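You operate a simulated robot arm through the tools that you are given. There is no shell and no other tool.

The job below is to be done with a simulated two-armed robot. You get a single attempt, and the scene is never put back.

TASK
Swap the brown resin filter for the blue one and run the feed till the meter shows green.
Fine: brown resin filter on the bench; the green lever opens only with the new one home, and stays open.

Only the result counts: the job must be done as asked and must still hold three seconds after the hand-in. Knocking over, shifting, dropping, spilling or breaking anything else fails it.

THE ROBOT
Two 6-joint arms with two-finger grippers on one trunk that stands fixed in place. Base frame: the origin is at the foot of the trunk, x ahead of it, y to its left, z up. Lengths are in mm, angles in rad, forces in N, time in s.
The left shoulder is at [70, 148, 1317], the right one opposite. With the tool pointing down near the work surface each hand reaches from about 420 to 600 mm from the base axis, measured 20 degrees to its own side. Payload 2.69 kg a hand.
The TCP of each hand is the grasp point between the finger pads, 20 mm short of the fingertips. In the tool frame z runs along the fingers and y along their closing line. The gripper opens to 100 mm; its body begins 63 mm behind the TCP.
Orientation is that of the tool frame in the base frame, as a unit quaternion [w, x, y, z]. With the fingers straight down and closing along the base's y, the tool's x points along the base's -x, its y along +y and its z along -z.

THE INTERFACE
- The arms move only by the tool send_rows. It takes "left_series", "right_series" or both (then of equal length, played together; a hand with none holds still); each is one flat list of numbers, 7 for each row, row after row: the shift along the tool's x, y, z in mm, then the turn, a rotation vector about the tool's x, y, z in rad, then the finger opening in mm, from 0 to 100. In form: [dx, dy, dz, ax, ay, az, grip, dx, dy, dz, ax, ay, az, grip, ...]. A call has 1 to 20 rows; each row shifts and turns the commanded pose from where the row before left it, along the tool's axes as they then stand. Rows are played at 5 a second. More than 50 mm and 0.15 rad between two rows, or a gripper value outside its range, and nothing of the call is played. Where a pose cannot be reached the arm comes as near as it can. A force on the tool above 40 N (or 10 N above the force at the start of the call, whichever is more), or a blocked arm, ends the call early, and 0.2 s more pass. Each finger travels about 45 mm/s and halts on what it meets, pressing with about 33 N; the grip force reading is that of the motor and also rises with nothing between the fingers. The clock runs only during rows and for 0.2 s after the last one: add rows that do not move to give the fingers time. The reply holds the time, the measured pose of the TCP, the force on the tool along the base axes, the opening and the grip force, in the units named above and with some noise, with the torque about the TCP (base axes, N m) and any sound that the robot's microphone picked up.
- Cameras (640 x 400 px; columns grow to the right, rows downward): "scene" is now at [135, -31.7, 1548.3]; the picture's right is [-0.36, -0.93, -0.00], its down [-0.53, 0.21, -0.82] and it looks along [0.77, -0.30, -0.57] (base axes); focal length 313 px, centre (320, 200). "left" rides on the left gripper at [70, 19, -99] in its tool frame; the picture's right is [-0.26, 0.97, 0.00], its down [-0.75, -0.20, -0.63] and it looks along [-0.61, -0.16, 0.78] (tool axes); focal length 230 px, centre (320, 200). "right" rides on the right gripper at [70, -19, -99] in its tool frame; the picture's right is [0.26, 0.97, 0.00], its down [-0.75, 0.20, -0.63] and it looks along [-0.61, 0.16, 0.78] (tool axes); focal length 230 px, centre (320, 200).
- capture(camera): a new picture of that camera. It takes no simulated time.
- raise_lower(by): slides the trunk up (or, below 0, down) by that many mm; the arms and the scene camera ride with it, the base frame stays. It gives what a move gives, with no picture.
- turn_head(pan, tilt): turns the head with the scene camera to pan (to the left, within 1.501 rad either way) and tilt (down, from -0.506 to 1.204), counted from straight ahead of the robot. It gives what a move gives.
- locate(camera, pixels): there is no depth. For up to 12 entries [column, row, z] of the newest picture of that camera ("zoom" is the newest enlarged one), the place [x, y] in the base frame at which the ray of that pixel passes the height z, good to about 3 mm. It takes no simulated time.
- inspect(camera, box): a new picture of the part [left, top, right, bottom] of that camera's present view, enlarged. It takes no simulated time.
- job_done(): hands the job in; it is judged then, once.

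Leave the grippers open and the arms clear of the work at the hand-in unless told otherwise.

The tools are called after "Emit:" as name(argument=value, ...) on one line, values as JSON. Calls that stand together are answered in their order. send_rows: Moves the arms, as the interface text tells. Its arguments: {"type":"object","properties":{"left_series":{"type":"array","items":{"type":"number"}},"right_series":{"type":"array","items":{"type":"number"}}},"required":[]} The other tools are called the same way: raise_lower (by) moves the trunk up or down; turn_head (pan, tilt) turns the head that bears the scene camera; capture (camera) takes a picture; locate (camera, pixels) gives the place at which the rays of pixels pass given heights; inspect (camera, box) takes an enlarged picture of a part of a camera's view; job_done () hands the job in.

At the start:

```text
time: 0.0
left_ee_pos: [525.3, -35.7, 1305.5]
left_tool_rot: [0.0, 0.0, 1.0, 0.0]
left_wrist_force: [-0.4, 0.2, -0.4]
left_torque: [0.02, 0.01, 0.02]
left_opening: 100.3
left_finger_force: 0.1
right_ee_pos: [258.0, -279.9, 1249.6]
right_tool_rot: [0.0, 0.0, 1.0, 0.0]
right_wrist_force: [0.2, -0.1, 0.9]
right_torque: [0.01, -0.04, 0.02]
right_opening: 100.0
right_finger_force: 0.0
trunk travel left (down, up): [-875.0, 65.0]
head pan, tilt (commanded): [-0.37, 0.606]
```

scene: 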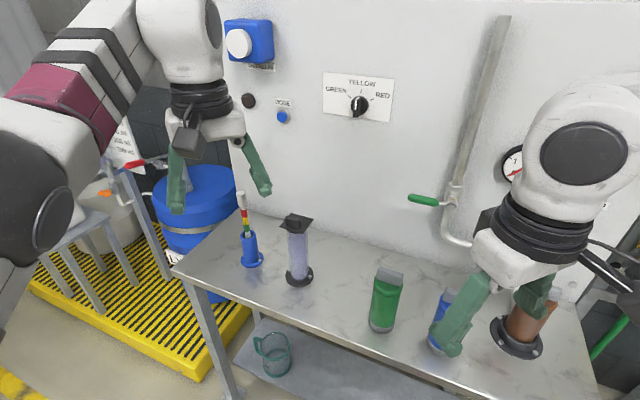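
right: 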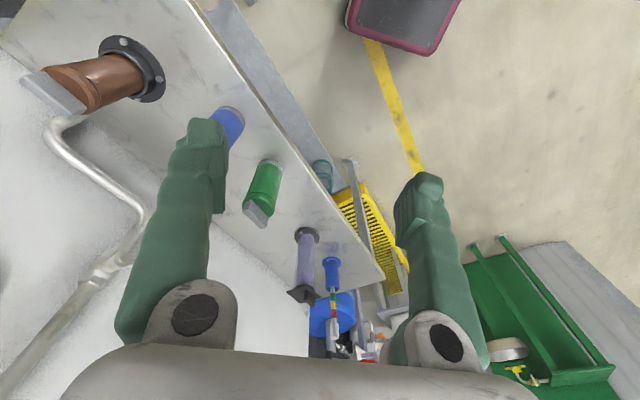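
left: 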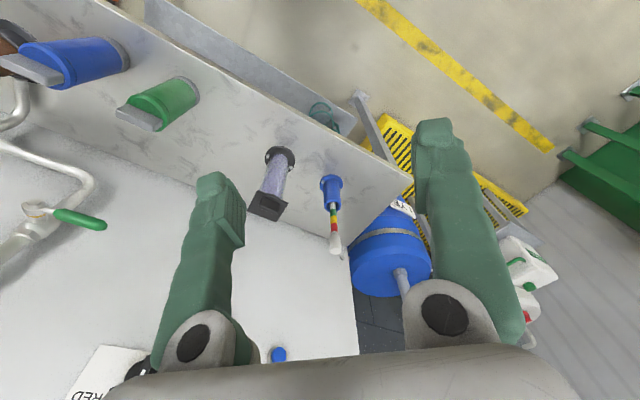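

I see a bench with a brown filter in a dark socket at the right (about 525,325 in the scene picture). A blue filter is partly hidden behind the right hand (445,320), with a green filter, a column and a blue meter or probe holder beside it. On the panel there is a green lever (423,200), a selector knob and a gauge. I'll look at these more closely before moving.

Emit:
inspect(camera="scene", box=[340, 150, 640, 400])

Emit:
inspect(camera="scene", box=[180, 0, 420, 150])

Emit:
inspect(camera="right", box=[0, 0, 320, 200])

Emit:
inspect(camera="left", box=[0, 0, 240, 150])

Emit:
inspect(camera="scene", box=[180, 170, 420, 320])

```text
1.60 times, centred on (490, 275) of scene
```

zoom: 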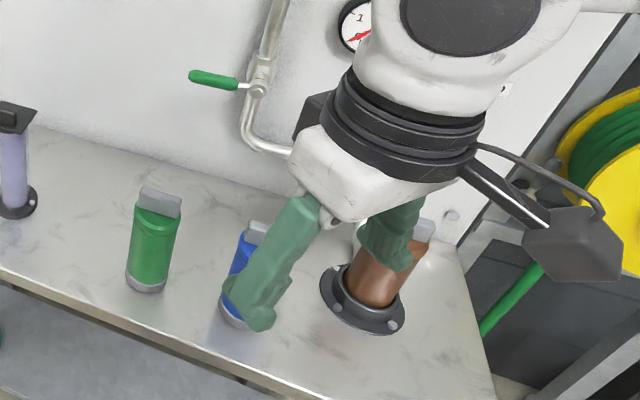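

```text
2.67 times, centred on (300, 75) of scene
```

zoom: 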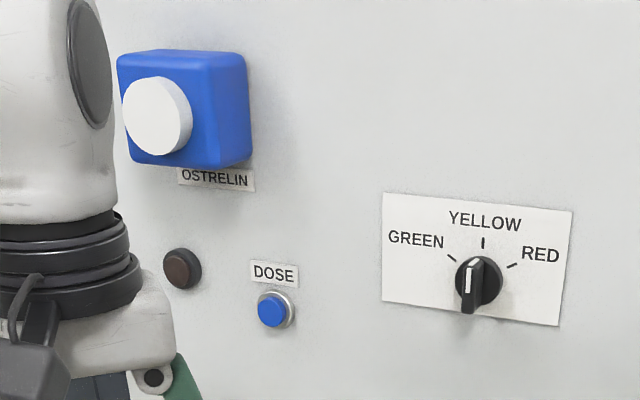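

```text
2.00 times, centred on (160, 100) of right
```

zoom: 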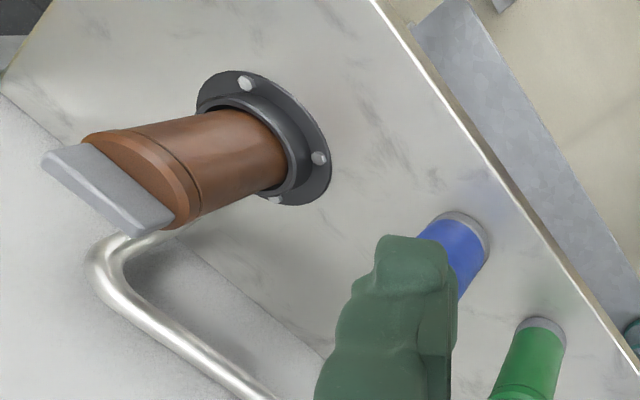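

```text
2.67 times, centred on (120, 75) of left
```

zoom: 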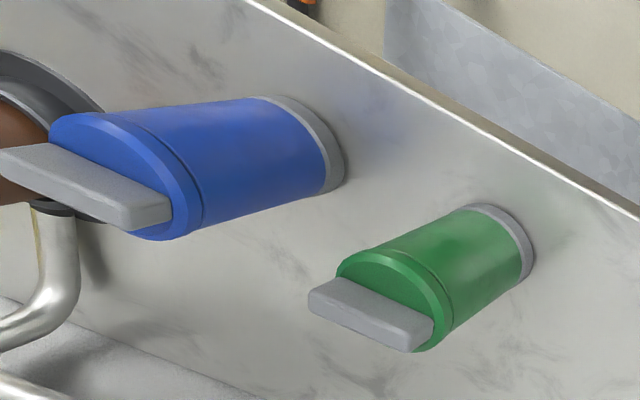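

```text
2.67 times, centred on (300, 245) of scene
```

zoom: 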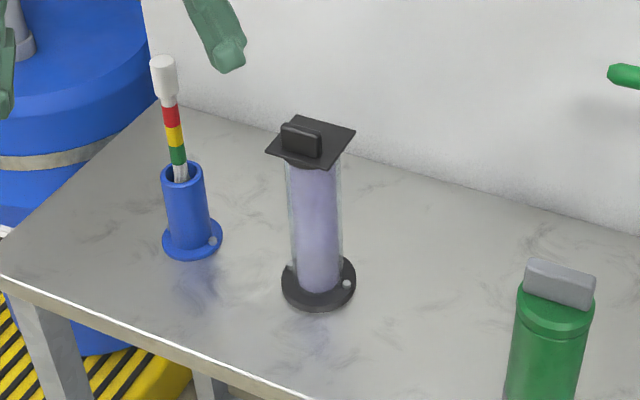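

The probe stand has red, yellow and green bands, and there's a gauge half hidden by the right arm. I'll turn the head to the right to see the gauge, the panel and the rest of the area.

Emit:
turn_head(pan=-0.9, tilt=0.5)

Emit:
capture(camera="scene")

Emit:
turn_head(pan=0.1, tilt=0.6)

Emit:
capture(camera="scene")

```text
time: 0.9
left_ee_pos: [525.8, -36.4, 1306.0]
left_tool_rot: [0.0, 0.0, 1.0, -0.001]
left_wrist_force: [0.2, -0.6, 0.8]
left_torque: [-0.01, -0.04, -0.01]
left_opening: 99.8
left_finger_force: 0.0
right_ee_pos: [259.2, -280.9, 1250.1]
right_tool_rot: [0.0, 0.0, 1.0, -0.001]
right_wrist_force: [0.2, 0.9, 0.0]
right_torque: [0.01, 0.02, 0.0]
right_opening: 100.1
right_finger_force: 0.0
trunk travel left (down, up): [-875.0, 65.0]
head pan, tilt (commanded): [-0.901, 0.499]
```

```text
taken
```

scene: 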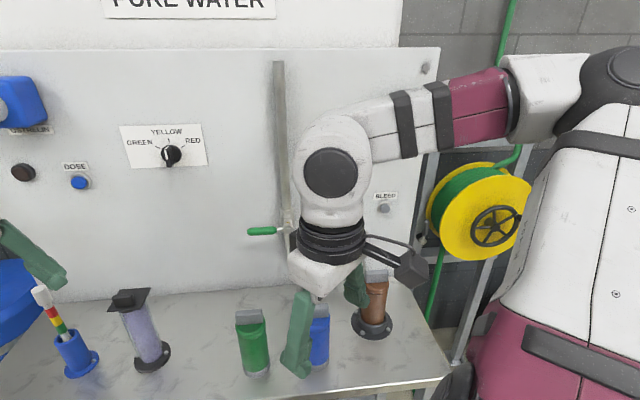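

```text
time: 2.2
left_ee_pos: [524.9, -35.1, 1305.6]
left_tool_rot: [0.001, 0.0, 1.0, 0.0]
left_wrist_force: [0.1, 0.8, -0.9]
left_torque: [-0.01, 0.02, 0.02]
left_opening: 99.9
left_finger_force: 0.1
right_ee_pos: [257.6, -280.1, 1250.3]
right_tool_rot: [0.0, 0.0, 1.0, 0.0]
right_wrist_force: [0.1, 0.3, 0.2]
right_torque: [-0.04, -0.03, 0.02]
right_opening: 100.0
right_finger_force: 0.0
trunk travel left (down, up): [-875.0, 65.0]
head pan, tilt (commanded): [0.099, 0.6]
```

```text
taken
```

scene: 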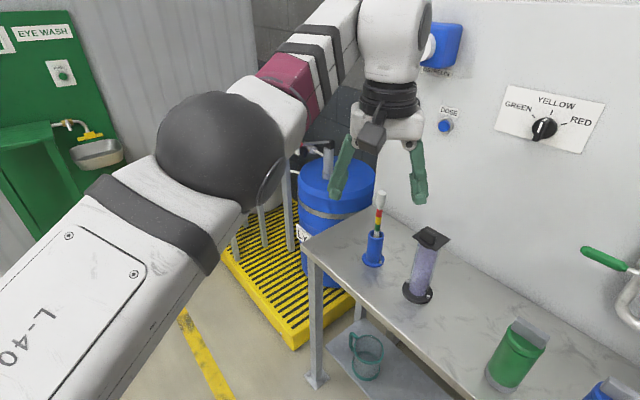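

The sign says "PURE WATER". There's a "BLEED" button by the right arm and a gauge hidden behind the arm. The panel faces along roughly pan -0.9. I'll swing the right arm out of the line of sight, back and to the right, to see the gauge and the brown filter.

Emit:
send_rows(right_series=[30, -30, -10, 0, 0, 0, 100, 30, -30, -10, 0, 0, 0, 100, 20, -30, -10, 0, 0, 0, 100, 0, -30, -10, 0, 0, 0, 100])

Emit:
turn_head(pan=-0.75, tilt=0.6)

Emit:
capture(camera="scene")

Emit:
capture(camera="right")

```text
time: 3.2
left_ee_pos: [528.0, -38.3, 1305.1]
left_tool_rot: [0.0, 0.001, 1.0, 0.001]
left_wrist_force: [-0.1, -0.4, -0.1]
left_torque: [0.03, 0.04, -0.01]
left_opening: 100.0
left_finger_force: 0.1
right_ee_pos: [252.7, -307.1, 1257.9]
right_tool_rot: [0.0, -0.001, 1.0, 0.0]
right_wrist_force: [-0.6, -0.5, 0.3]
right_torque: [0.04, 0.02, 0.0]
right_opening: 99.9
right_finger_force: 0.1
right hand out of reach, approached as far as the arm can: row 1, 2, 3, 4
trunk travel left (down, up): [-875.0, 65.0]
head pan, tilt (commanded): [0.099, 0.6]
```

```text
time: 4.4
left_ee_pos: [524.8, -35.8, 1305.6]
left_tool_rot: [0.0, 0.0, 1.0, 0.0]
left_wrist_force: [-0.5, 0.2, 0.2]
left_torque: [0.01, -0.03, -0.01]
left_opening: 99.9
left_finger_force: 0.0
right_ee_pos: [250.0, -303.9, 1259.2]
right_tool_rot: [0.0, 0.0, 1.0, -0.001]
right_wrist_force: [0.1, 0.5, 0.3]
right_torque: [-0.02, 0.03, 0.02]
right_opening: 100.0
right_finger_force: 0.1
trunk travel left (down, up): [-875.0, 65.0]
head pan, tilt (commanded): [-0.75, 0.6]
```

```text
taken
```

scene: 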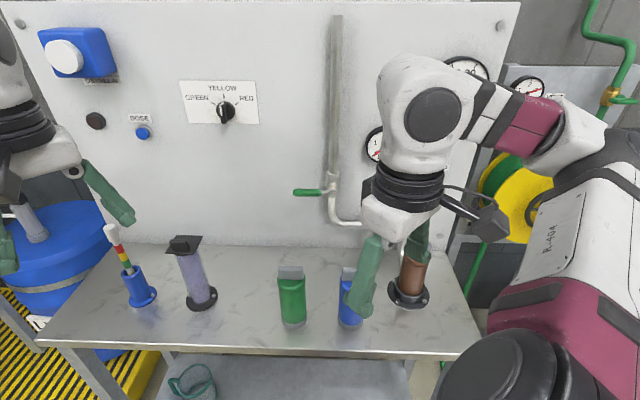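

```text
taken
```

right: 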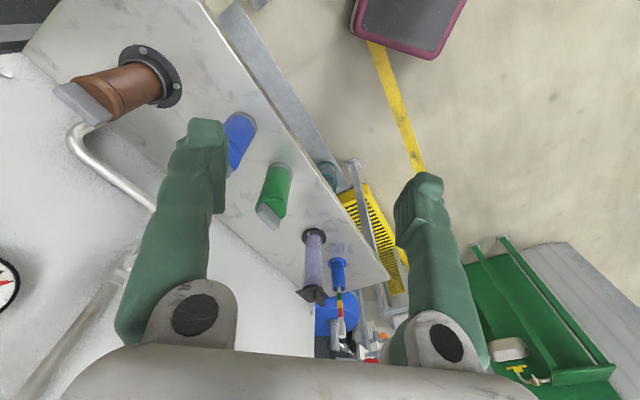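

Two gauges on the panel, at (470,65) and (375,145), are partly hidden by the right arm, which can't move further back. I'll move the left hand further left, then bring the right hand forward and left to uncover the gauges.

Emit:
send_rows(left_series=[0, 45, 0, 0, 0, 0, 100, 0, 45, 0, 0, 0, 0, 100, 0, 45, 0, 0, 0, 0, 100, 0, 45, 0, 0, 0, 0, 100, 0, 45, 0, 0, 0, 0, 100])

Emit:
send_rows(right_series=[-35, 35, 0, 0, 0, 0, 100, -35, 35, 0, 0, 0, 0, 100, -25, 35, 0, 0, 0, 0, 100, 0, 45, 0, 0, 0, 0, 100, 0, 30, 0, 0, 0, 0, 100])

Emit:
capture(camera="scene")

Emit:
capture(camera="right")

Emit:
capture(camera="left")

```text
time: 5.6
left_ee_pos: [573.9, 103.6, 1317.3]
left_tool_rot: [0.003, -0.003, 1.0, 0.0]
left_wrist_force: [-0.2, 0.0, -0.7]
left_torque: [-0.01, 0.04, -0.04]
left_opening: 100.0
left_finger_force: 0.0
left hand out of reach, approached as far as the arm can: row 1, 2, 3, 4, 5
right_ee_pos: [250.7, -304.9, 1258.9]
right_tool_rot: [0.0, 0.0, 1.0, 0.0]
right_wrist_force: [0.3, -0.4, 0.3]
right_torque: [0.02, 0.01, -0.01]
right_opening: 99.7
right_finger_force: 0.0
trunk travel left (down, up): [-875.0, 65.0]
head pan, tilt (commanded): [-0.75, 0.6]
```

```text
time: 6.7
left_ee_pos: [574.5, 104.4, 1318.4]
left_tool_rot: [0.004, -0.003, 1.0, 0.0]
left_wrist_force: [-1.1, -0.4, -0.5]
left_torque: [-0.02, -0.01, 0.03]
left_opening: 99.9
left_finger_force: 0.1
right_ee_pos: [243.7, -285.2, 1221.0]
right_tool_rot: [0.001, 0.001, 1.0, 0.004]
right_wrist_force: [10.7, 7.3, 9.5]
right_torque: [-1.02, 2.1, -0.57]
right_opening: 100.1
right_finger_force: 0.0
right hand out of reach, approached as far as the arm can: row 1, 2, 3, 4, 5
trunk travel left (down, up): [-875.0, 65.0]
head pan, tilt (commanded): [-0.75, 0.6]
stopped in row 5 (right hand): the force on the tool passed its limit at 94 N (the readings are from after the stop); the commanded pose is now the measured one
```

```text
taken
```

scene: 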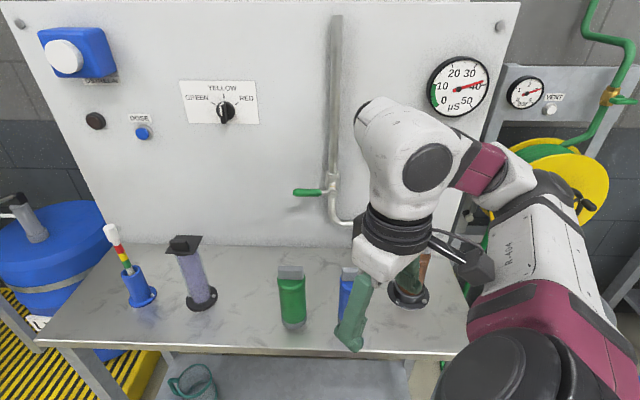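

```text
taken
```

right: 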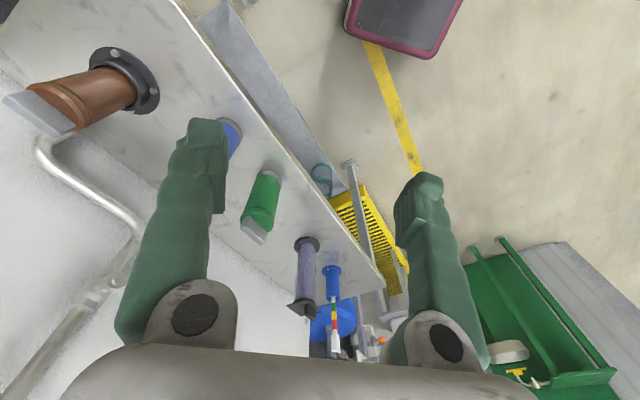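

```text
taken
```

left: 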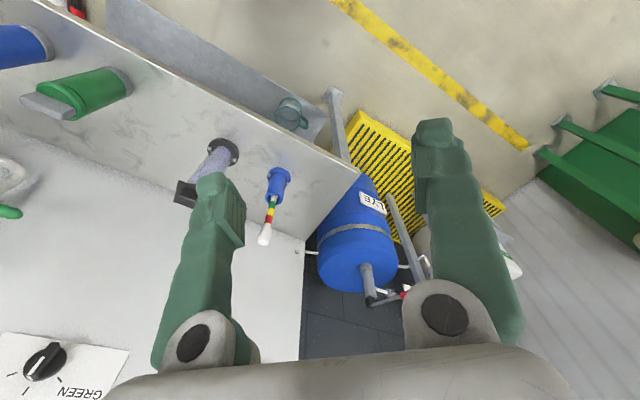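

The µS gauge at (458,87) is the meter. Its needle is near 40 and the green zone is 0–10. A second gauge with a BLEED button sits behind the arm, and another gauge with VENT is on a side panel. The right arm is folded against its limit and was stopped there. First I'll work out heights by comparing the brown flange in the scene view (408,295) and the right view (125,80), and the green filter base in both.

Emit:
locate(camera="scene", pixels=[[292, 322, 800], [292, 322, 900], [292, 322, 1000], [408, 295, 800], [408, 295, 900], [408, 295, 1000], [478, 348, 900], [40, 342, 900], [310, 192, 900], [310, 192, 1100]])

Emit:
locate(camera="right", pixels=[[271, 178, 800], [271, 178, 900], [271, 178, 1000], [128, 82, 800], [128, 82, 900], [128, 82, 1000]])

Emit:
inspect(camera="scene", box=[400, 30, 600, 155])

```text
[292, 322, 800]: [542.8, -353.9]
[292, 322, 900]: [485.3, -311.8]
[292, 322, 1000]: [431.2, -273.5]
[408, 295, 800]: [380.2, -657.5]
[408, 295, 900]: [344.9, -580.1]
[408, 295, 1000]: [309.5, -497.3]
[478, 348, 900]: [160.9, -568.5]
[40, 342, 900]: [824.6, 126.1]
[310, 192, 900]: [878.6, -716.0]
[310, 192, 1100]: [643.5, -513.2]
```

```text
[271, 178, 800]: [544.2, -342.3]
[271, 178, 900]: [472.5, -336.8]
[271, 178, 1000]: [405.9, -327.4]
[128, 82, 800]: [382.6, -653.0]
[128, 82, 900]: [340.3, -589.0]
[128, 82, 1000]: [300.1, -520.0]
```

```text
3.20 times, centred on (500, 92) of scene
```

zoom: 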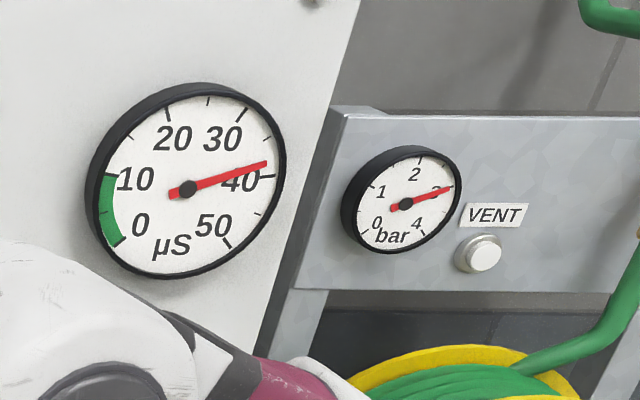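

The flange agrees in both views at about z=800, near (382,-655), so the bench top is about 800 mm high. Next I'll locate the tops of the filters and other items to get their heights.

Emit:
locate(camera="scene", pixels=[[290, 270, 900], [290, 270, 950], [290, 270, 1000], [350, 272, 900], [350, 272, 950], [350, 272, 1000], [350, 325, 800], [202, 300, 800], [185, 243, 950], [140, 298, 800], [110, 230, 950], [310, 192, 1000]])

Emit:
locate(camera="right", pixels=[[253, 232, 900], [253, 232, 950], [253, 232, 1000], [228, 135, 800], [310, 245, 800], [300, 310, 950], [330, 270, 800], [45, 115, 900], [45, 115, 950], [45, 115, 1000]])

Emit:
locate(camera="left", pixels=[[120, 88, 800], [40, 45, 800], [225, 150, 800], [185, 195, 950], [278, 180, 800], [45, 105, 950], [10, 212, 1000], [10, 212, 1100], [357, 172, 800]])

```text
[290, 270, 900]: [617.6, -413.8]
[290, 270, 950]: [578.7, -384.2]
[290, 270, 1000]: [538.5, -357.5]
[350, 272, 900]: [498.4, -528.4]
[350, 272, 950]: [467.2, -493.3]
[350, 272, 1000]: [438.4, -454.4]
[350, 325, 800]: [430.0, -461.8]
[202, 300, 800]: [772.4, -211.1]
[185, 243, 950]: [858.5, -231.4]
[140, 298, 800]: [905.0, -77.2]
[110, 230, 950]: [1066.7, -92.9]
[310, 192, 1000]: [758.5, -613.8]
```

```text
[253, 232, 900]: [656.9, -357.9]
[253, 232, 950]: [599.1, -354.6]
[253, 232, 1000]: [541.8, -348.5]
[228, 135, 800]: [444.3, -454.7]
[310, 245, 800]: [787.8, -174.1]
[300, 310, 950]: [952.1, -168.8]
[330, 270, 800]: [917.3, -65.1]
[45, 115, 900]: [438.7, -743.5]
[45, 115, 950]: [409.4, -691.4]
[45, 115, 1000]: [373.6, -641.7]
```

```text
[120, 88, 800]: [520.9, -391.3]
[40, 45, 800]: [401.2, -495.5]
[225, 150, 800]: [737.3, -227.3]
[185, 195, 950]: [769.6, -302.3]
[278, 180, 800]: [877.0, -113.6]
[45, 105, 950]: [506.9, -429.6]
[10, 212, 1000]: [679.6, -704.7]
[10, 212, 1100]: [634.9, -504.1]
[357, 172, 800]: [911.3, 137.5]
```

The filters are about 200 mm tall, from z≈800 to 1000. Blue is at about (437,-458), green at (541,-350), and brown at (382,-655). The lever handle is near (640,-508,1100). I'll now ease the right arm out of its folded pose with small outward steps, forward and to the right.

Emit:
send_rows(right_series=[-15, -15, 0, 0, 0, 0, 100, -15, -15, 0, 0, 0, 0, 100])

```text
time: 7.3
left_ee_pos: [574.6, 102.8, 1316.8]
left_tool_rot: [0.004, -0.004, 1.0, 0.0]
left_wrist_force: [-0.1, -0.5, 0.4]
left_torque: [-0.01, -0.02, -0.01]
left_opening: 99.9
left_finger_force: 0.1
right_ee_pos: [273.9, -318.2, 1220.5]
right_tool_rot: [0.002, 0.0, 1.0, 0.004]
right_wrist_force: [0.7, 0.2, -0.2]
right_torque: [0.04, 0.01, 0.02]
right_opening: 99.9
right_finger_force: 0.2
trunk travel left (down, up): [-875.0, 65.0]
head pan, tilt (commanded): [-0.75, 0.6]
```

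The right arm is free again. I'll lower the trunk by 150 mm so the shoulders sit nearer the working height. Both hands are in front of the bench, not over it. Then I'll look again.

Emit:
raise_lower(by=-150)

Emit:
capture(camera="scene")

Emit:
capture(camera="right")

```text
time: 9.1
left_ee_pos: [573.8, 104.0, 1166.8]
left_tool_rot: [0.004, -0.004, 1.0, 0.001]
left_wrist_force: [-1.0, -0.3, -0.2]
left_torque: [0.02, 0.01, -0.01]
left_opening: 100.0
left_finger_force: 0.1
right_ee_pos: [274.2, -316.3, 1071.1]
right_tool_rot: [0.002, 0.0, 1.0, 0.002]
right_wrist_force: [-0.2, -0.3, 0.5]
right_torque: [0.02, 0.03, -0.01]
right_opening: 100.0
right_finger_force: 0.0
trunk travel left (down, up): [-725.0, 215.0]
head pan, tilt (commanded): [-0.75, 0.6]
```

```text
taken
```

scene: 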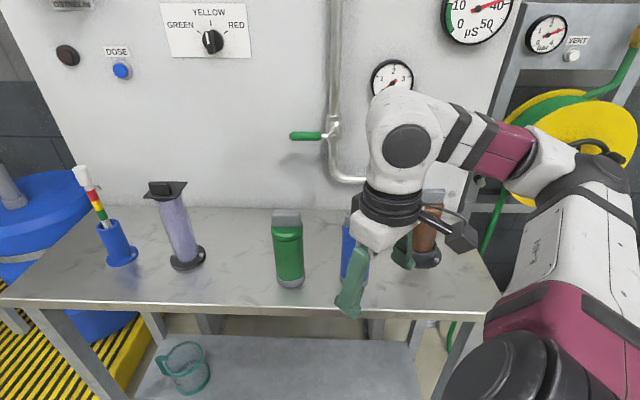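

```text
taken
```

right: 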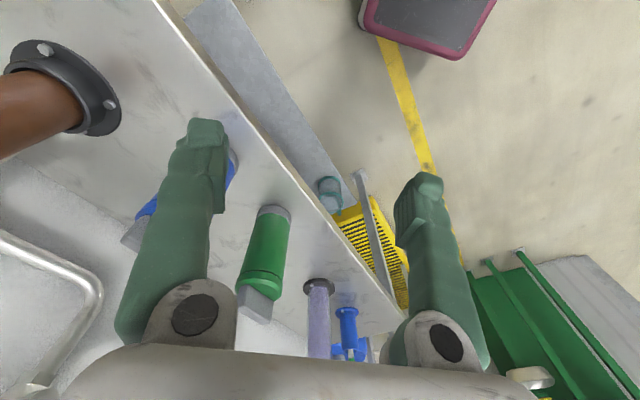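

The smaller gauge on the main panel is now visible at (391,78). I'll zoom in on it, on the lever, and on the area around the brown filter.

Emit:
inspect(camera="scene", box=[340, 20, 600, 182])

Emit:
inspect(camera="scene", box=[240, 120, 500, 320])

```text
2.46 times, centred on (470, 101) of scene
```

zoom: 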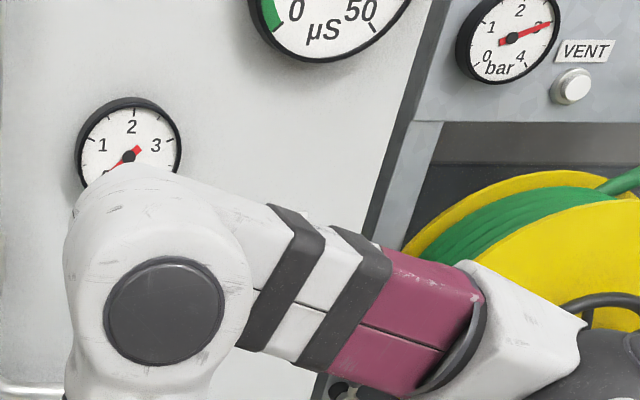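

```text
2.00 times, centred on (370, 220) of scene
```

zoom: 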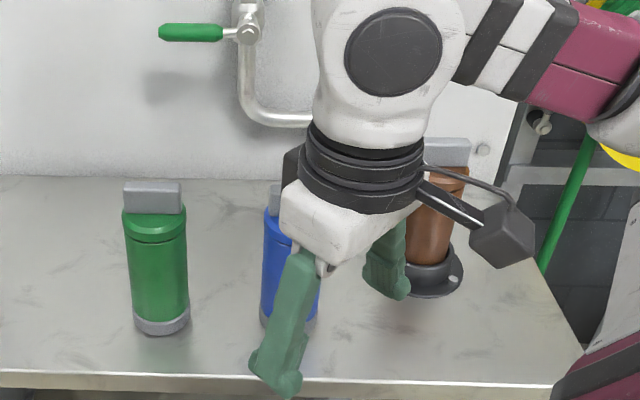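

The small gauge on the main panel looks near 0, but the arm still hides part of it, and the BLEED button sits behind the wrist. I'll move the right hand left (base +y) to uncover that region.

Emit:
send_rows(right_series=[-15, 30, 0, 0, 0, 0, 100, -15, 30, 0, 0, 0, 0, 100, -15, 30, 0, 0, 0, 0, 100, -10, 30, 0, 0, 0, 0, 100])

Emit:
capture(camera="scene")

Emit:
capture(camera="right")

```text
time: 10.1
left_ee_pos: [572.5, 102.7, 1168.0]
left_tool_rot: [0.004, -0.003, 1.0, 0.0]
left_wrist_force: [-0.1, -0.1, 0.1]
left_torque: [0.03, -0.03, -0.03]
left_opening: 100.2
left_finger_force: 0.1
right_ee_pos: [264.3, -295.8, 1054.8]
right_tool_rot: [0.003, 0.001, 1.0, 0.004]
right_wrist_force: [-0.1, -0.1, -0.3]
right_torque: [0.02, 0.0, 0.01]
right_opening: 100.1
right_finger_force: 0.1
right hand out of reach, approached as far as the arm can: row 1, 2, 3, 4
trunk travel left (down, up): [-725.0, 215.0]
head pan, tilt (commanded): [-0.75, 0.6]
```

```text
taken
```

scene: 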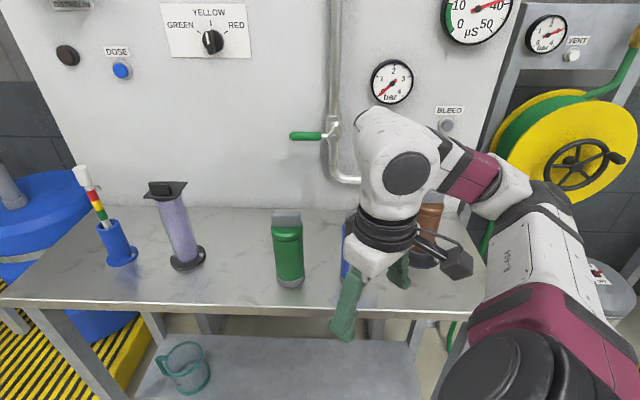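

```text
taken
```

right: 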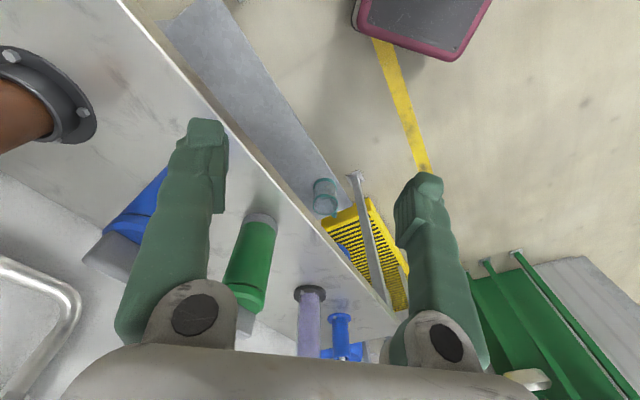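

The bar gauge on the main panel is now visible at (391,82) and BLEED at (447,125). I'll zoom in on both.

Emit:
inspect(camera="scene", box=[340, 40, 500, 140])

Emit:
inspect(camera="scene", box=[280, 90, 370, 190])

Emit:
inspect(camera="scene", box=[560, 250, 640, 300])

```text
4.00 times, centred on (420, 90) of scene
```

zoom: 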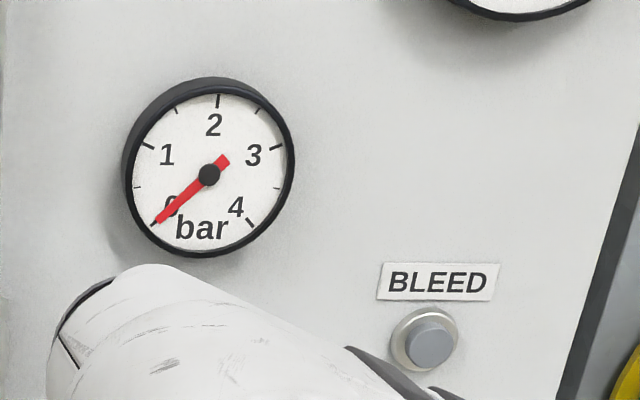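

```text
4.00 times, centred on (325, 140) of scene
```

zoom: 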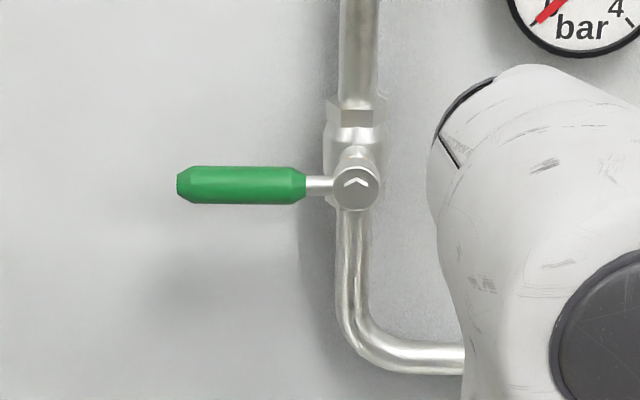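

```text
8.00 times, centred on (600, 275) of scene
```

zoom: 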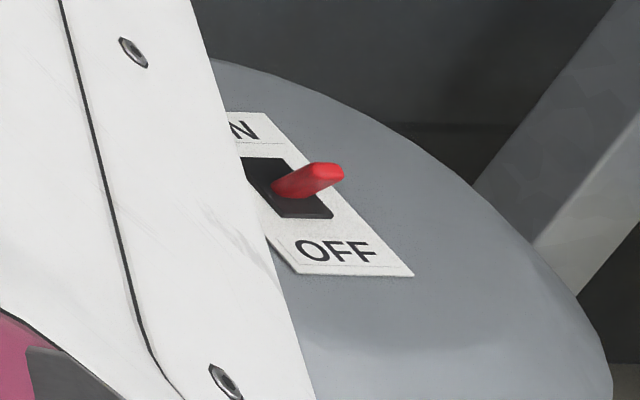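

The main panel gauge reads 0 bar, so there's no pressure on the housing and bleeding isn't needed. There's also a grey unit with a red ON/OFF switch at (600,275). I'll turn the head right to see what it is.

Emit:
turn_head(pan=-1.4, tilt=0.75)

Emit:
capture(camera="scene")

```text
time: 11.1
left_ee_pos: [574.0, 102.2, 1168.0]
left_tool_rot: [0.003, -0.003, 1.0, 0.0]
left_wrist_force: [-0.3, 0.5, -0.5]
left_torque: [-0.02, 0.0, 0.02]
left_opening: 100.0
left_finger_force: 0.2
right_ee_pos: [263.9, -295.7, 1054.7]
right_tool_rot: [0.002, 0.0, 1.0, 0.005]
right_wrist_force: [-0.4, -0.2, -0.6]
right_torque: [-0.03, 0.03, -0.01]
right_opening: 100.2
right_finger_force: 0.1
trunk travel left (down, up): [-725.0, 215.0]
head pan, tilt (commanded): [-1.4, 0.75]
```

```text
taken
```

scene: 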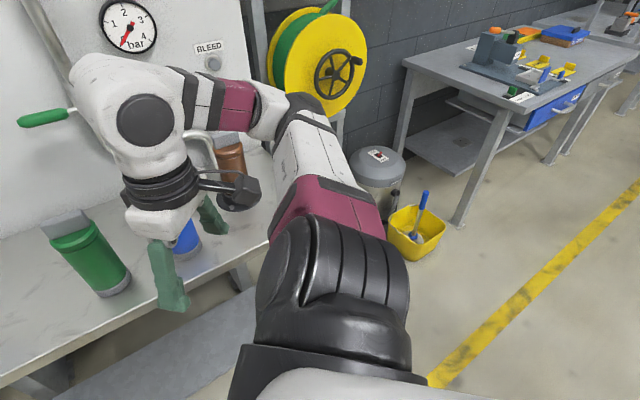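

I'll zoom in on the grey dome switch and on the brown filter's socket.

Emit:
inspect(camera="scene", box=[340, 130, 460, 270])

Emit:
inspect(camera="scene", box=[140, 80, 300, 280])

```text
2.86 times, centred on (400, 200) of scene
```

zoom: 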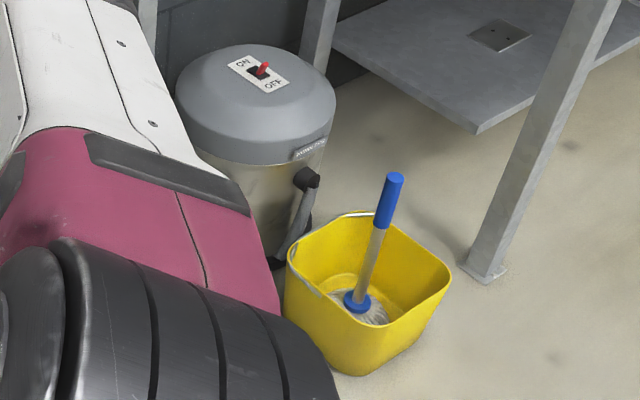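

```text
2.00 times, centred on (220, 180) of scene
```

zoom: 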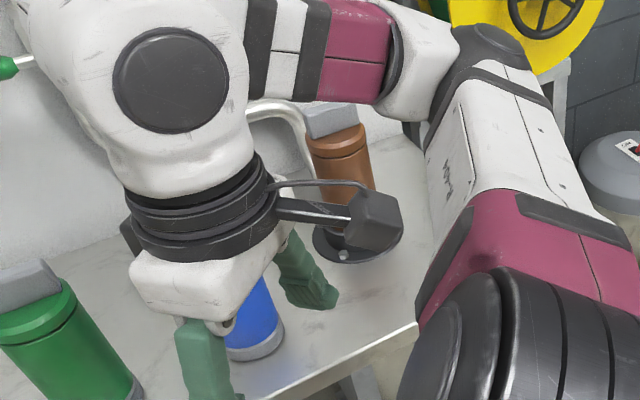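

The dome is just a shop vacuum, with a mop bucket beside it, and has nothing to do with the feed. Next I'll raise the right hand clear of the filter tops and move it out toward the brown filter to test reach, keeping the fingertips above z=1100.

Emit:
send_rows(right_series=[-10, -20, -40, 0, 0, 0, 100, -10, -20, -40, 0, 0, 0, 100, -12, -40, 0, 0, 0, 0, 100, -12, -40, 0, 0, 0, 0, 100, -12, -40, 0, 0, 0, 0, 100, -12, -40, 0, 0, 0, 0, 100])

Emit:
turn_head(pan=-0.85, tilt=0.7)

Emit:
capture(camera="scene")

Emit:
capture(camera="right")

```text
time: 12.5
left_ee_pos: [572.3, 104.9, 1167.1]
left_tool_rot: [0.004, -0.003, 1.0, 0.0]
left_wrist_force: [-0.4, 0.3, -0.4]
left_torque: [-0.02, 0.02, 0.03]
left_opening: 99.6
left_finger_force: 0.0
right_ee_pos: [329.3, -433.6, 1124.2]
right_tool_rot: [0.003, 0.001, 1.0, 0.002]
right_wrist_force: [-0.7, 0.2, 0.1]
right_torque: [-0.01, -0.02, 0.02]
right_opening: 100.0
right_finger_force: 0.0
right hand out of reach, approached as far as the arm can: row 2, 3, 4, 5, 6
trunk travel left (down, up): [-725.0, 215.0]
head pan, tilt (commanded): [-1.4, 0.75]
```

```text
time: 13.5
left_ee_pos: [573.0, 102.5, 1166.3]
left_tool_rot: [0.002, -0.003, 1.0, 0.0]
left_wrist_force: [-0.1, 0.4, -0.4]
left_torque: [-0.03, 0.04, -0.02]
left_opening: 99.8
left_finger_force: 0.2
right_ee_pos: [328.9, -434.3, 1126.4]
right_tool_rot: [0.003, 0.0, 1.0, 0.003]
right_wrist_force: [0.0, -0.1, -0.2]
right_torque: [0.0, 0.03, 0.03]
right_opening: 99.9
right_finger_force: 0.1
trunk travel left (down, up): [-725.0, 215.0]
head pan, tilt (commanded): [-0.85, 0.7]
```

```text
taken
```

scene: 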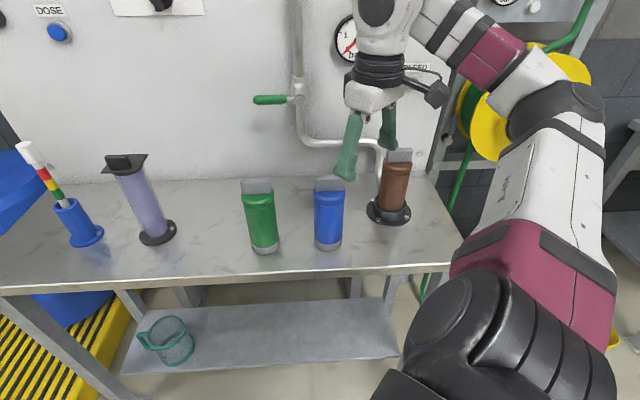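

```text
taken
```

right: 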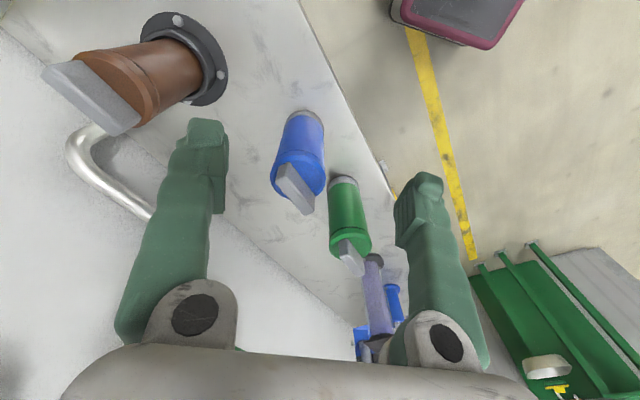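

The tool-down pose runs into the arm's limits this high relative to the shoulder, so I'll need to pick a better trunk height and a tilted tool. First I'll measure the handle bar directions from the right camera: brown around (90,100), blue around (295,190).

Emit:
inspect(camera="right", box=[20, 0, 260, 150])

Emit:
inspect(camera="right", box=[250, 90, 410, 290])

Emit:
inspect(camera="scene", box=[220, 120, 460, 270])

```text
2.67 times, centred on (140, 75) of right
```

zoom: 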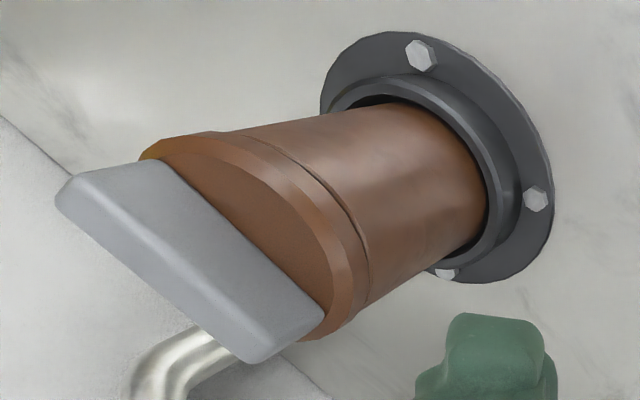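

```text
2.00 times, centred on (330, 190) of right
```

zoom: 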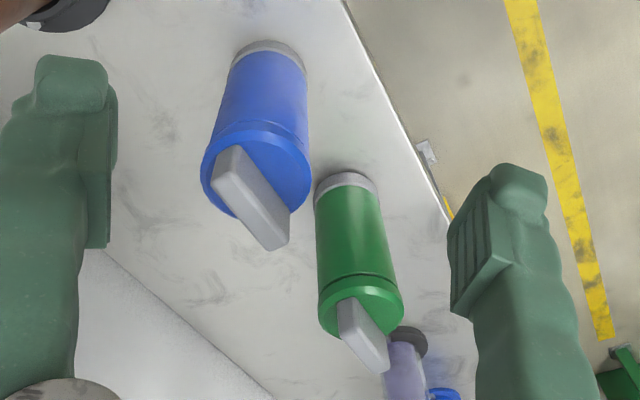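

```text
2.67 times, centred on (340, 195) of scene
```

zoom: 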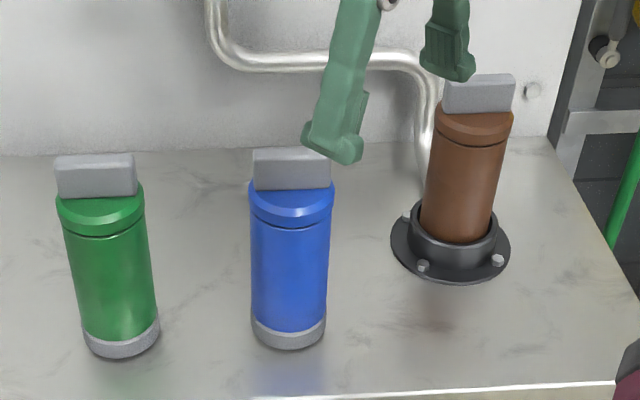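

The handle bars run along the bench's length (parallel to the panel). I'll raise the trunk 130 mm so the hand can work lower relative to the shoulder, then bring the hand down and test moving outward toward the brown filter, still above the filter tops.

Emit:
raise_lower(by=130)

Emit:
send_rows(right_series=[0, 0, 45, 0, 0, 0, 100, 0, 0, 45, 0, 0, 0, 100, 0, 0, 45, 0, 0, 0, 100, 0, 0, 25, 0, 0, 0, 100])

Emit:
send_rows(right_series=[-10, -40, 0, 0, 0, 0, 100, -10, -40, 0, 0, 0, 0, 100, -10, -40, 0, 0, 0, 0, 100])

```text
time: 15.1
left_ee_pos: [573.9, 104.1, 1297.8]
left_tool_rot: [0.003, -0.004, 1.0, 0.0]
left_wrist_force: [0.3, 0.2, 0.1]
left_torque: [0.0, 0.01, 0.02]
left_opening: 100.3
left_finger_force: 0.0
right_ee_pos: [329.9, -435.1, 1255.5]
right_tool_rot: [0.002, 0.001, 1.0, 0.003]
right_wrist_force: [-0.3, 0.3, -0.5]
right_torque: [-0.01, 0.02, -0.04]
right_opening: 100.1
right_finger_force: 0.1
trunk travel left (down, up): [-855.0, 85.0]
head pan, tilt (commanded): [-0.85, 0.7]
```

```text
time: 16.1
left_ee_pos: [574.6, 102.3, 1296.6]
left_tool_rot: [0.002, -0.003, 1.0, 0.0]
left_wrist_force: [0.3, -0.1, -0.3]
left_torque: [-0.03, 0.03, 0.0]
left_opening: 100.0
left_finger_force: 0.1
right_ee_pos: [331.5, -433.3, 1095.4]
right_tool_rot: [0.003, 0.001, 1.0, 0.003]
right_wrist_force: [0.2, -0.6, 0.7]
right_torque: [-0.03, 0.02, 0.03]
right_opening: 100.4
right_finger_force: 0.0
trunk travel left (down, up): [-855.0, 85.0]
head pan, tilt (commanded): [-0.85, 0.7]
```

```text
time: 16.9
left_ee_pos: [574.4, 103.5, 1297.8]
left_tool_rot: [0.003, -0.003, 1.0, 0.0]
left_wrist_force: [0.3, 0.5, -0.7]
left_torque: [0.0, -0.02, -0.03]
left_opening: 100.1
left_finger_force: 0.0
right_ee_pos: [332.1, -440.4, 1095.6]
right_tool_rot: [0.002, 0.002, 1.0, 0.002]
right_wrist_force: [-0.3, 0.4, -0.3]
right_torque: [-0.01, -0.02, -0.01]
right_opening: 99.9
right_finger_force: 0.0
right hand out of reach, approached as far as the arm can: row 1, 2, 3
trunk travel left (down, up): [-855.0, 85.0]
head pan, tilt (commanded): [-0.85, 0.7]
```

The reach stops near (332,-440). Turning the tool with the arm's bearing may free the wrist, and it also suits a side grasp of the filter body, closing along the bench. I'll yaw the tool by about 44° clockwise, away from everything, and test again.

Emit:
send_rows(right_series=[0, 0, 0, 0, 0, 0.15, 100, 0, 0, 0, 0, 0, 0.15, 100, 0, 0, 0, 0, 0, 0.15, 100, 0, 0, 0, 0, 0, 0.15, 100, 0, 0, 0, 0, 0, 0.15, 100, 0, 0, 0, 0, 0, 0.015, 100])

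Emit:
send_rows(right_series=[-30, 0, 0, 0, 0, 0, 100, -30, 0, 0, 0, 0, 0, 100, -30, 0, 0, 0, 0, 0, 100])

Emit:
capture(camera="scene")

Emit:
capture(camera="right")

```text
time: 18.3
left_ee_pos: [574.7, 103.9, 1298.0]
left_tool_rot: [0.003, -0.003, 1.0, 0.0]
left_wrist_force: [0.9, 0.6, -0.2]
left_torque: [0.0, 0.0, 0.01]
left_opening: 99.9
left_finger_force: 0.0
right_ee_pos: [333.1, -438.5, 1096.9]
right_tool_rot: [0.002, 0.375, 0.927, 0.004]
right_wrist_force: [-0.4, -0.6, 0.1]
right_torque: [-0.02, 0.01, -0.02]
right_opening: 100.0
right_finger_force: 0.1
trunk travel left (down, up): [-855.0, 85.0]
head pan, tilt (commanded): [-0.85, 0.7]
```

```text
time: 19.1
left_ee_pos: [574.7, 103.6, 1296.4]
left_tool_rot: [0.002, -0.004, 1.0, 0.0]
left_wrist_force: [0.6, -0.3, -0.4]
left_torque: [-0.04, 0.01, 0.0]
left_opening: 100.1
left_finger_force: 0.1
right_ee_pos: [401.1, -502.0, 1094.9]
right_tool_rot: [0.0, 0.373, 0.928, 0.004]
right_wrist_force: [-0.8, 0.5, -0.3]
right_torque: [0.02, -0.01, 0.02]
right_opening: 100.0
right_finger_force: 0.1
trunk travel left (down, up): [-855.0, 85.0]
head pan, tilt (commanded): [-0.85, 0.7]
```

```text
taken
```

scene: 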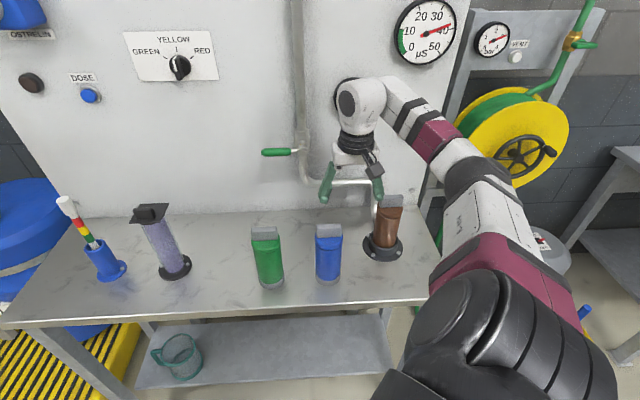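

```text
taken
```

right: 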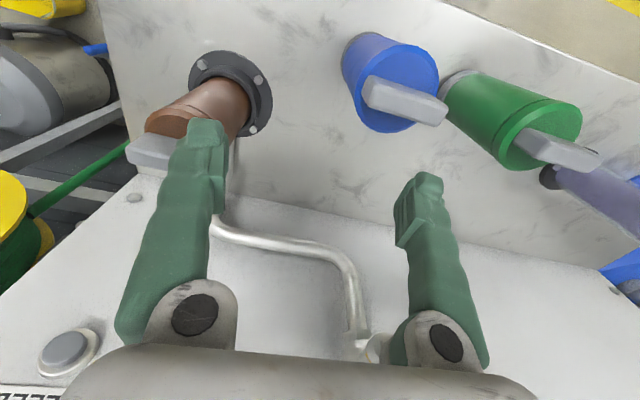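

With the tool yawed, the arm moves out freely, now at (401,-502,1095). The closing line is along the bench, so I'll grip the filter bodies from the side with the tool tilted. I'll zoom in on the brown and blue filters from both cameras for accurate positions.

Emit:
inspect(camera="scene", box=[300, 180, 420, 290])

Emit:
inspect(camera="right", box=[320, 10, 640, 210])

Emit:
inspect(camera="right", box=[100, 30, 340, 180])

```text
3.64 times, centred on (360, 235) of scene
```

zoom: 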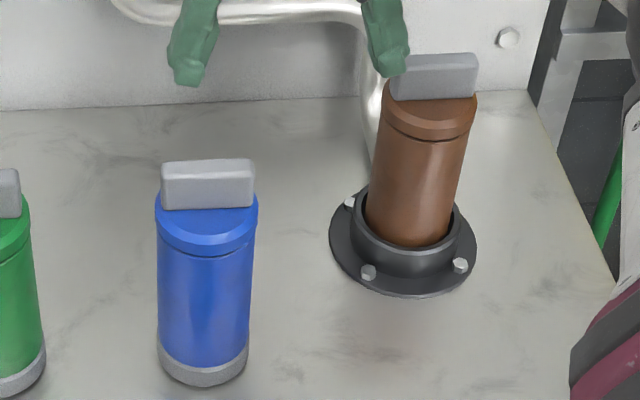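

```text
2.00 times, centred on (480, 110) of right
```

zoom: 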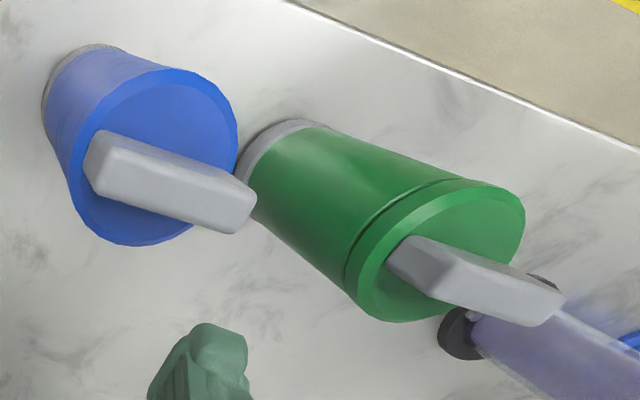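

```text
2.67 times, centred on (220, 105) of right
```

zoom: 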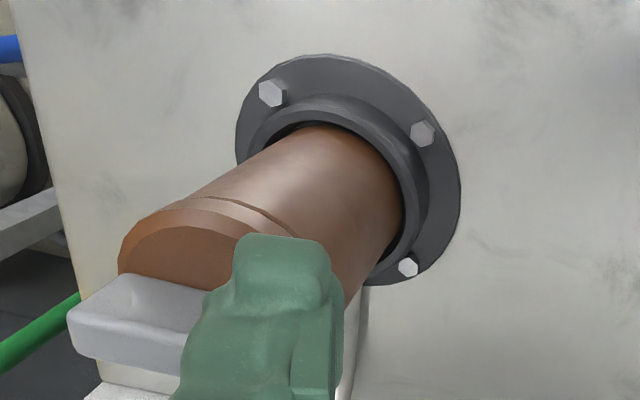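

Locating the flange centre and base centres from both cameras at heights around 800, plus the cap tops.

Emit:
locate(camera="right", pixels=[[231.3, 93, 780], [231.3, 93, 800], [231.3, 93, 820], [377, 47, 800], [379, 84, 960], [379, 84, 970], [379, 84, 980], [405, 101, 1000], [222, 64, 800], [258.6, 79.6, 800], [253, 130, 800]])

Emit:
locate(camera="scene", pixels=[[382.8, 246, 780], [382.8, 246, 800], [382.8, 246, 820], [327.9, 278.4, 800], [329, 229, 1000], [266, 283, 800], [393.5, 204, 960], [393.5, 204, 980], [393.5, 204, 1000], [398, 193, 1000], [373.2, 254.8, 800], [398.5, 252.9, 800]])

```text
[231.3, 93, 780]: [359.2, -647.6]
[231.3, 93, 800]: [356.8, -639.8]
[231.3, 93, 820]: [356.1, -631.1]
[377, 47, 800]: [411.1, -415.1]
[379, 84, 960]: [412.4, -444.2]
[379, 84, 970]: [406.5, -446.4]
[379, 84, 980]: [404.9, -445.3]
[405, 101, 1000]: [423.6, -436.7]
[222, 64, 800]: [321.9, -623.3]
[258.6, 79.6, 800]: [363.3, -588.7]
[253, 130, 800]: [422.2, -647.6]
```

```text
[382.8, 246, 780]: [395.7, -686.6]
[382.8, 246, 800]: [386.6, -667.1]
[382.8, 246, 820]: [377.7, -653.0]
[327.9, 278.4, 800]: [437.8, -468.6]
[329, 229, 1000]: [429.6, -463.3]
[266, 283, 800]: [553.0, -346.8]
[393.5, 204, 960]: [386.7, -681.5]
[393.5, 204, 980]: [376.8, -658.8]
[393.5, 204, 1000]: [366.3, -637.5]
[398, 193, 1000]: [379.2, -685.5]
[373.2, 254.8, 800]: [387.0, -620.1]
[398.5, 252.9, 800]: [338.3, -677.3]
```

The two views disagree at these heights, so the bench may be higher than 800. I'll scan heights for the same features (flange bolts and the blue bar ends) in both cameras.

Emit:
locate(camera="right", pixels=[[202, 65, 800], [202, 65, 900], [258.2, 79.9, 800], [258.2, 79.9, 900], [252.6, 130.1, 800], [252.6, 130.1, 900], [367, 87, 1000], [367, 87, 1100], [442, 117, 1000], [442, 117, 1100]])

Emit:
locate(camera="scene", pixels=[[373.2, 254.8, 800], [373.2, 254.8, 900], [398.5, 252.9, 800], [398.5, 252.9, 900], [368.2, 235.5, 800], [368.2, 235.5, 900], [341.6, 226, 1000], [341.6, 226, 1100], [316.5, 226, 1000], [316.5, 226, 1100]])

```text
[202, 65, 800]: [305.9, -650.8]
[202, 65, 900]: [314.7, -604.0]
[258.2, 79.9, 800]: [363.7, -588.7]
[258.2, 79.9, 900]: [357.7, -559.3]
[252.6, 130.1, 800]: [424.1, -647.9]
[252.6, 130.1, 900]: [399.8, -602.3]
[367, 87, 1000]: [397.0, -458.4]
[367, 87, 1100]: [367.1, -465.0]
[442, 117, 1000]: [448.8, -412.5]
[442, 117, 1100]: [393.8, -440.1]
```

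```text
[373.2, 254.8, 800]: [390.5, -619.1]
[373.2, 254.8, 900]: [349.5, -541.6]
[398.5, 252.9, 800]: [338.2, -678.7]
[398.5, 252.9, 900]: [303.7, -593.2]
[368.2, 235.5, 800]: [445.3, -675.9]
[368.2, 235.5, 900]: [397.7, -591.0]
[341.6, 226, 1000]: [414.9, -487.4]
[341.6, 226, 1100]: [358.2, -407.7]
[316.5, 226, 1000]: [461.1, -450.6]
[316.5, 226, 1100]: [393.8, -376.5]
```

Triangulating the bolts gives the flange at z≈870, with its centre near (361,-616). So the bench is at about 860 and the filter tops at about 1030. I'll back the hand off, shift it in front of the brown filter, then pitch the tool up by 60° so it points 30° below horizontal toward the panel.

Emit:
send_rows(right_series=[28, -37, 0, 0, 0, 0, 100, 28, -37, 0, 0, 0, 0, 100, 28, -36, 0, 0, 0, 0, 100, 0, 0, 0, 0, -0.15, 0, 100, 0, 0, 0, 0, -0.15, 0, 100, 0, 0, 0, 0, -0.15, 0, 100, 0, 0, 0, 0, -0.15, 0, 100, 0, 0, 0, 0, -0.15, 0, 100, 0, 0, 0, 0, -0.15, 0, 100, 0, 0, 0, 0, -0.15, 0, 100])

Emit:
capture(camera="right")

Emit:
capture(camera="scene")

```text
time: 21.3
left_ee_pos: [573.7, 102.6, 1297.3]
left_tool_rot: [0.003, -0.004, 1.0, 0.001]
left_wrist_force: [-0.2, 0.2, 0.1]
left_torque: [0.01, 0.01, -0.01]
left_opening: 100.2
left_finger_force: 0.0
right_ee_pos: [362.2, -491.1, 1086.3]
right_tool_rot: [0.467, 0.326, 0.801, -0.184]
right_wrist_force: [-0.2, 0.3, -0.3]
right_torque: [0.02, 0.01, -0.02]
right_opening: 100.2
right_finger_force: 0.1
right hand out of reach, approached as far as the arm can: row 2, 3, 4, 5
trunk travel left (down, up): [-855.0, 85.0]
head pan, tilt (commanded): [-0.85, 0.7]
```

```text
taken
```

right: 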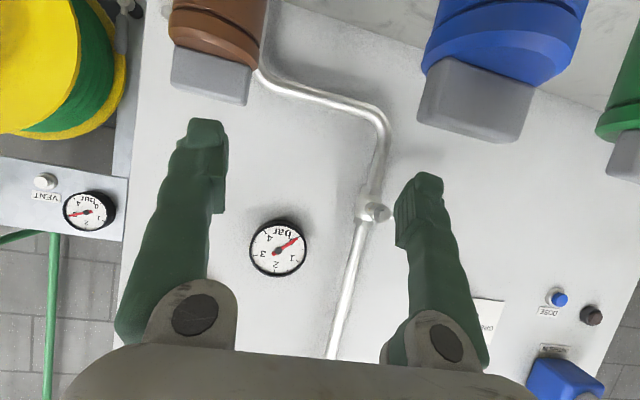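

```text
taken
```

scene: 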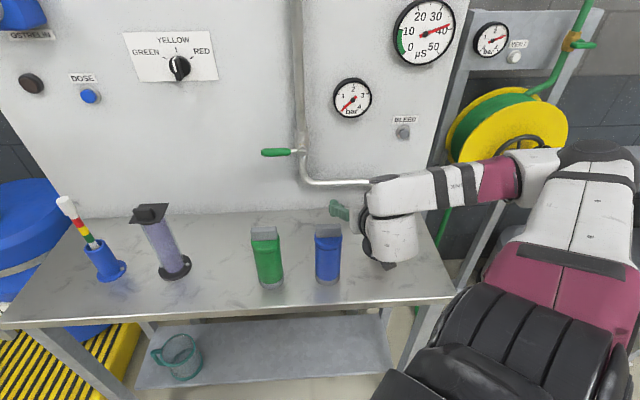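

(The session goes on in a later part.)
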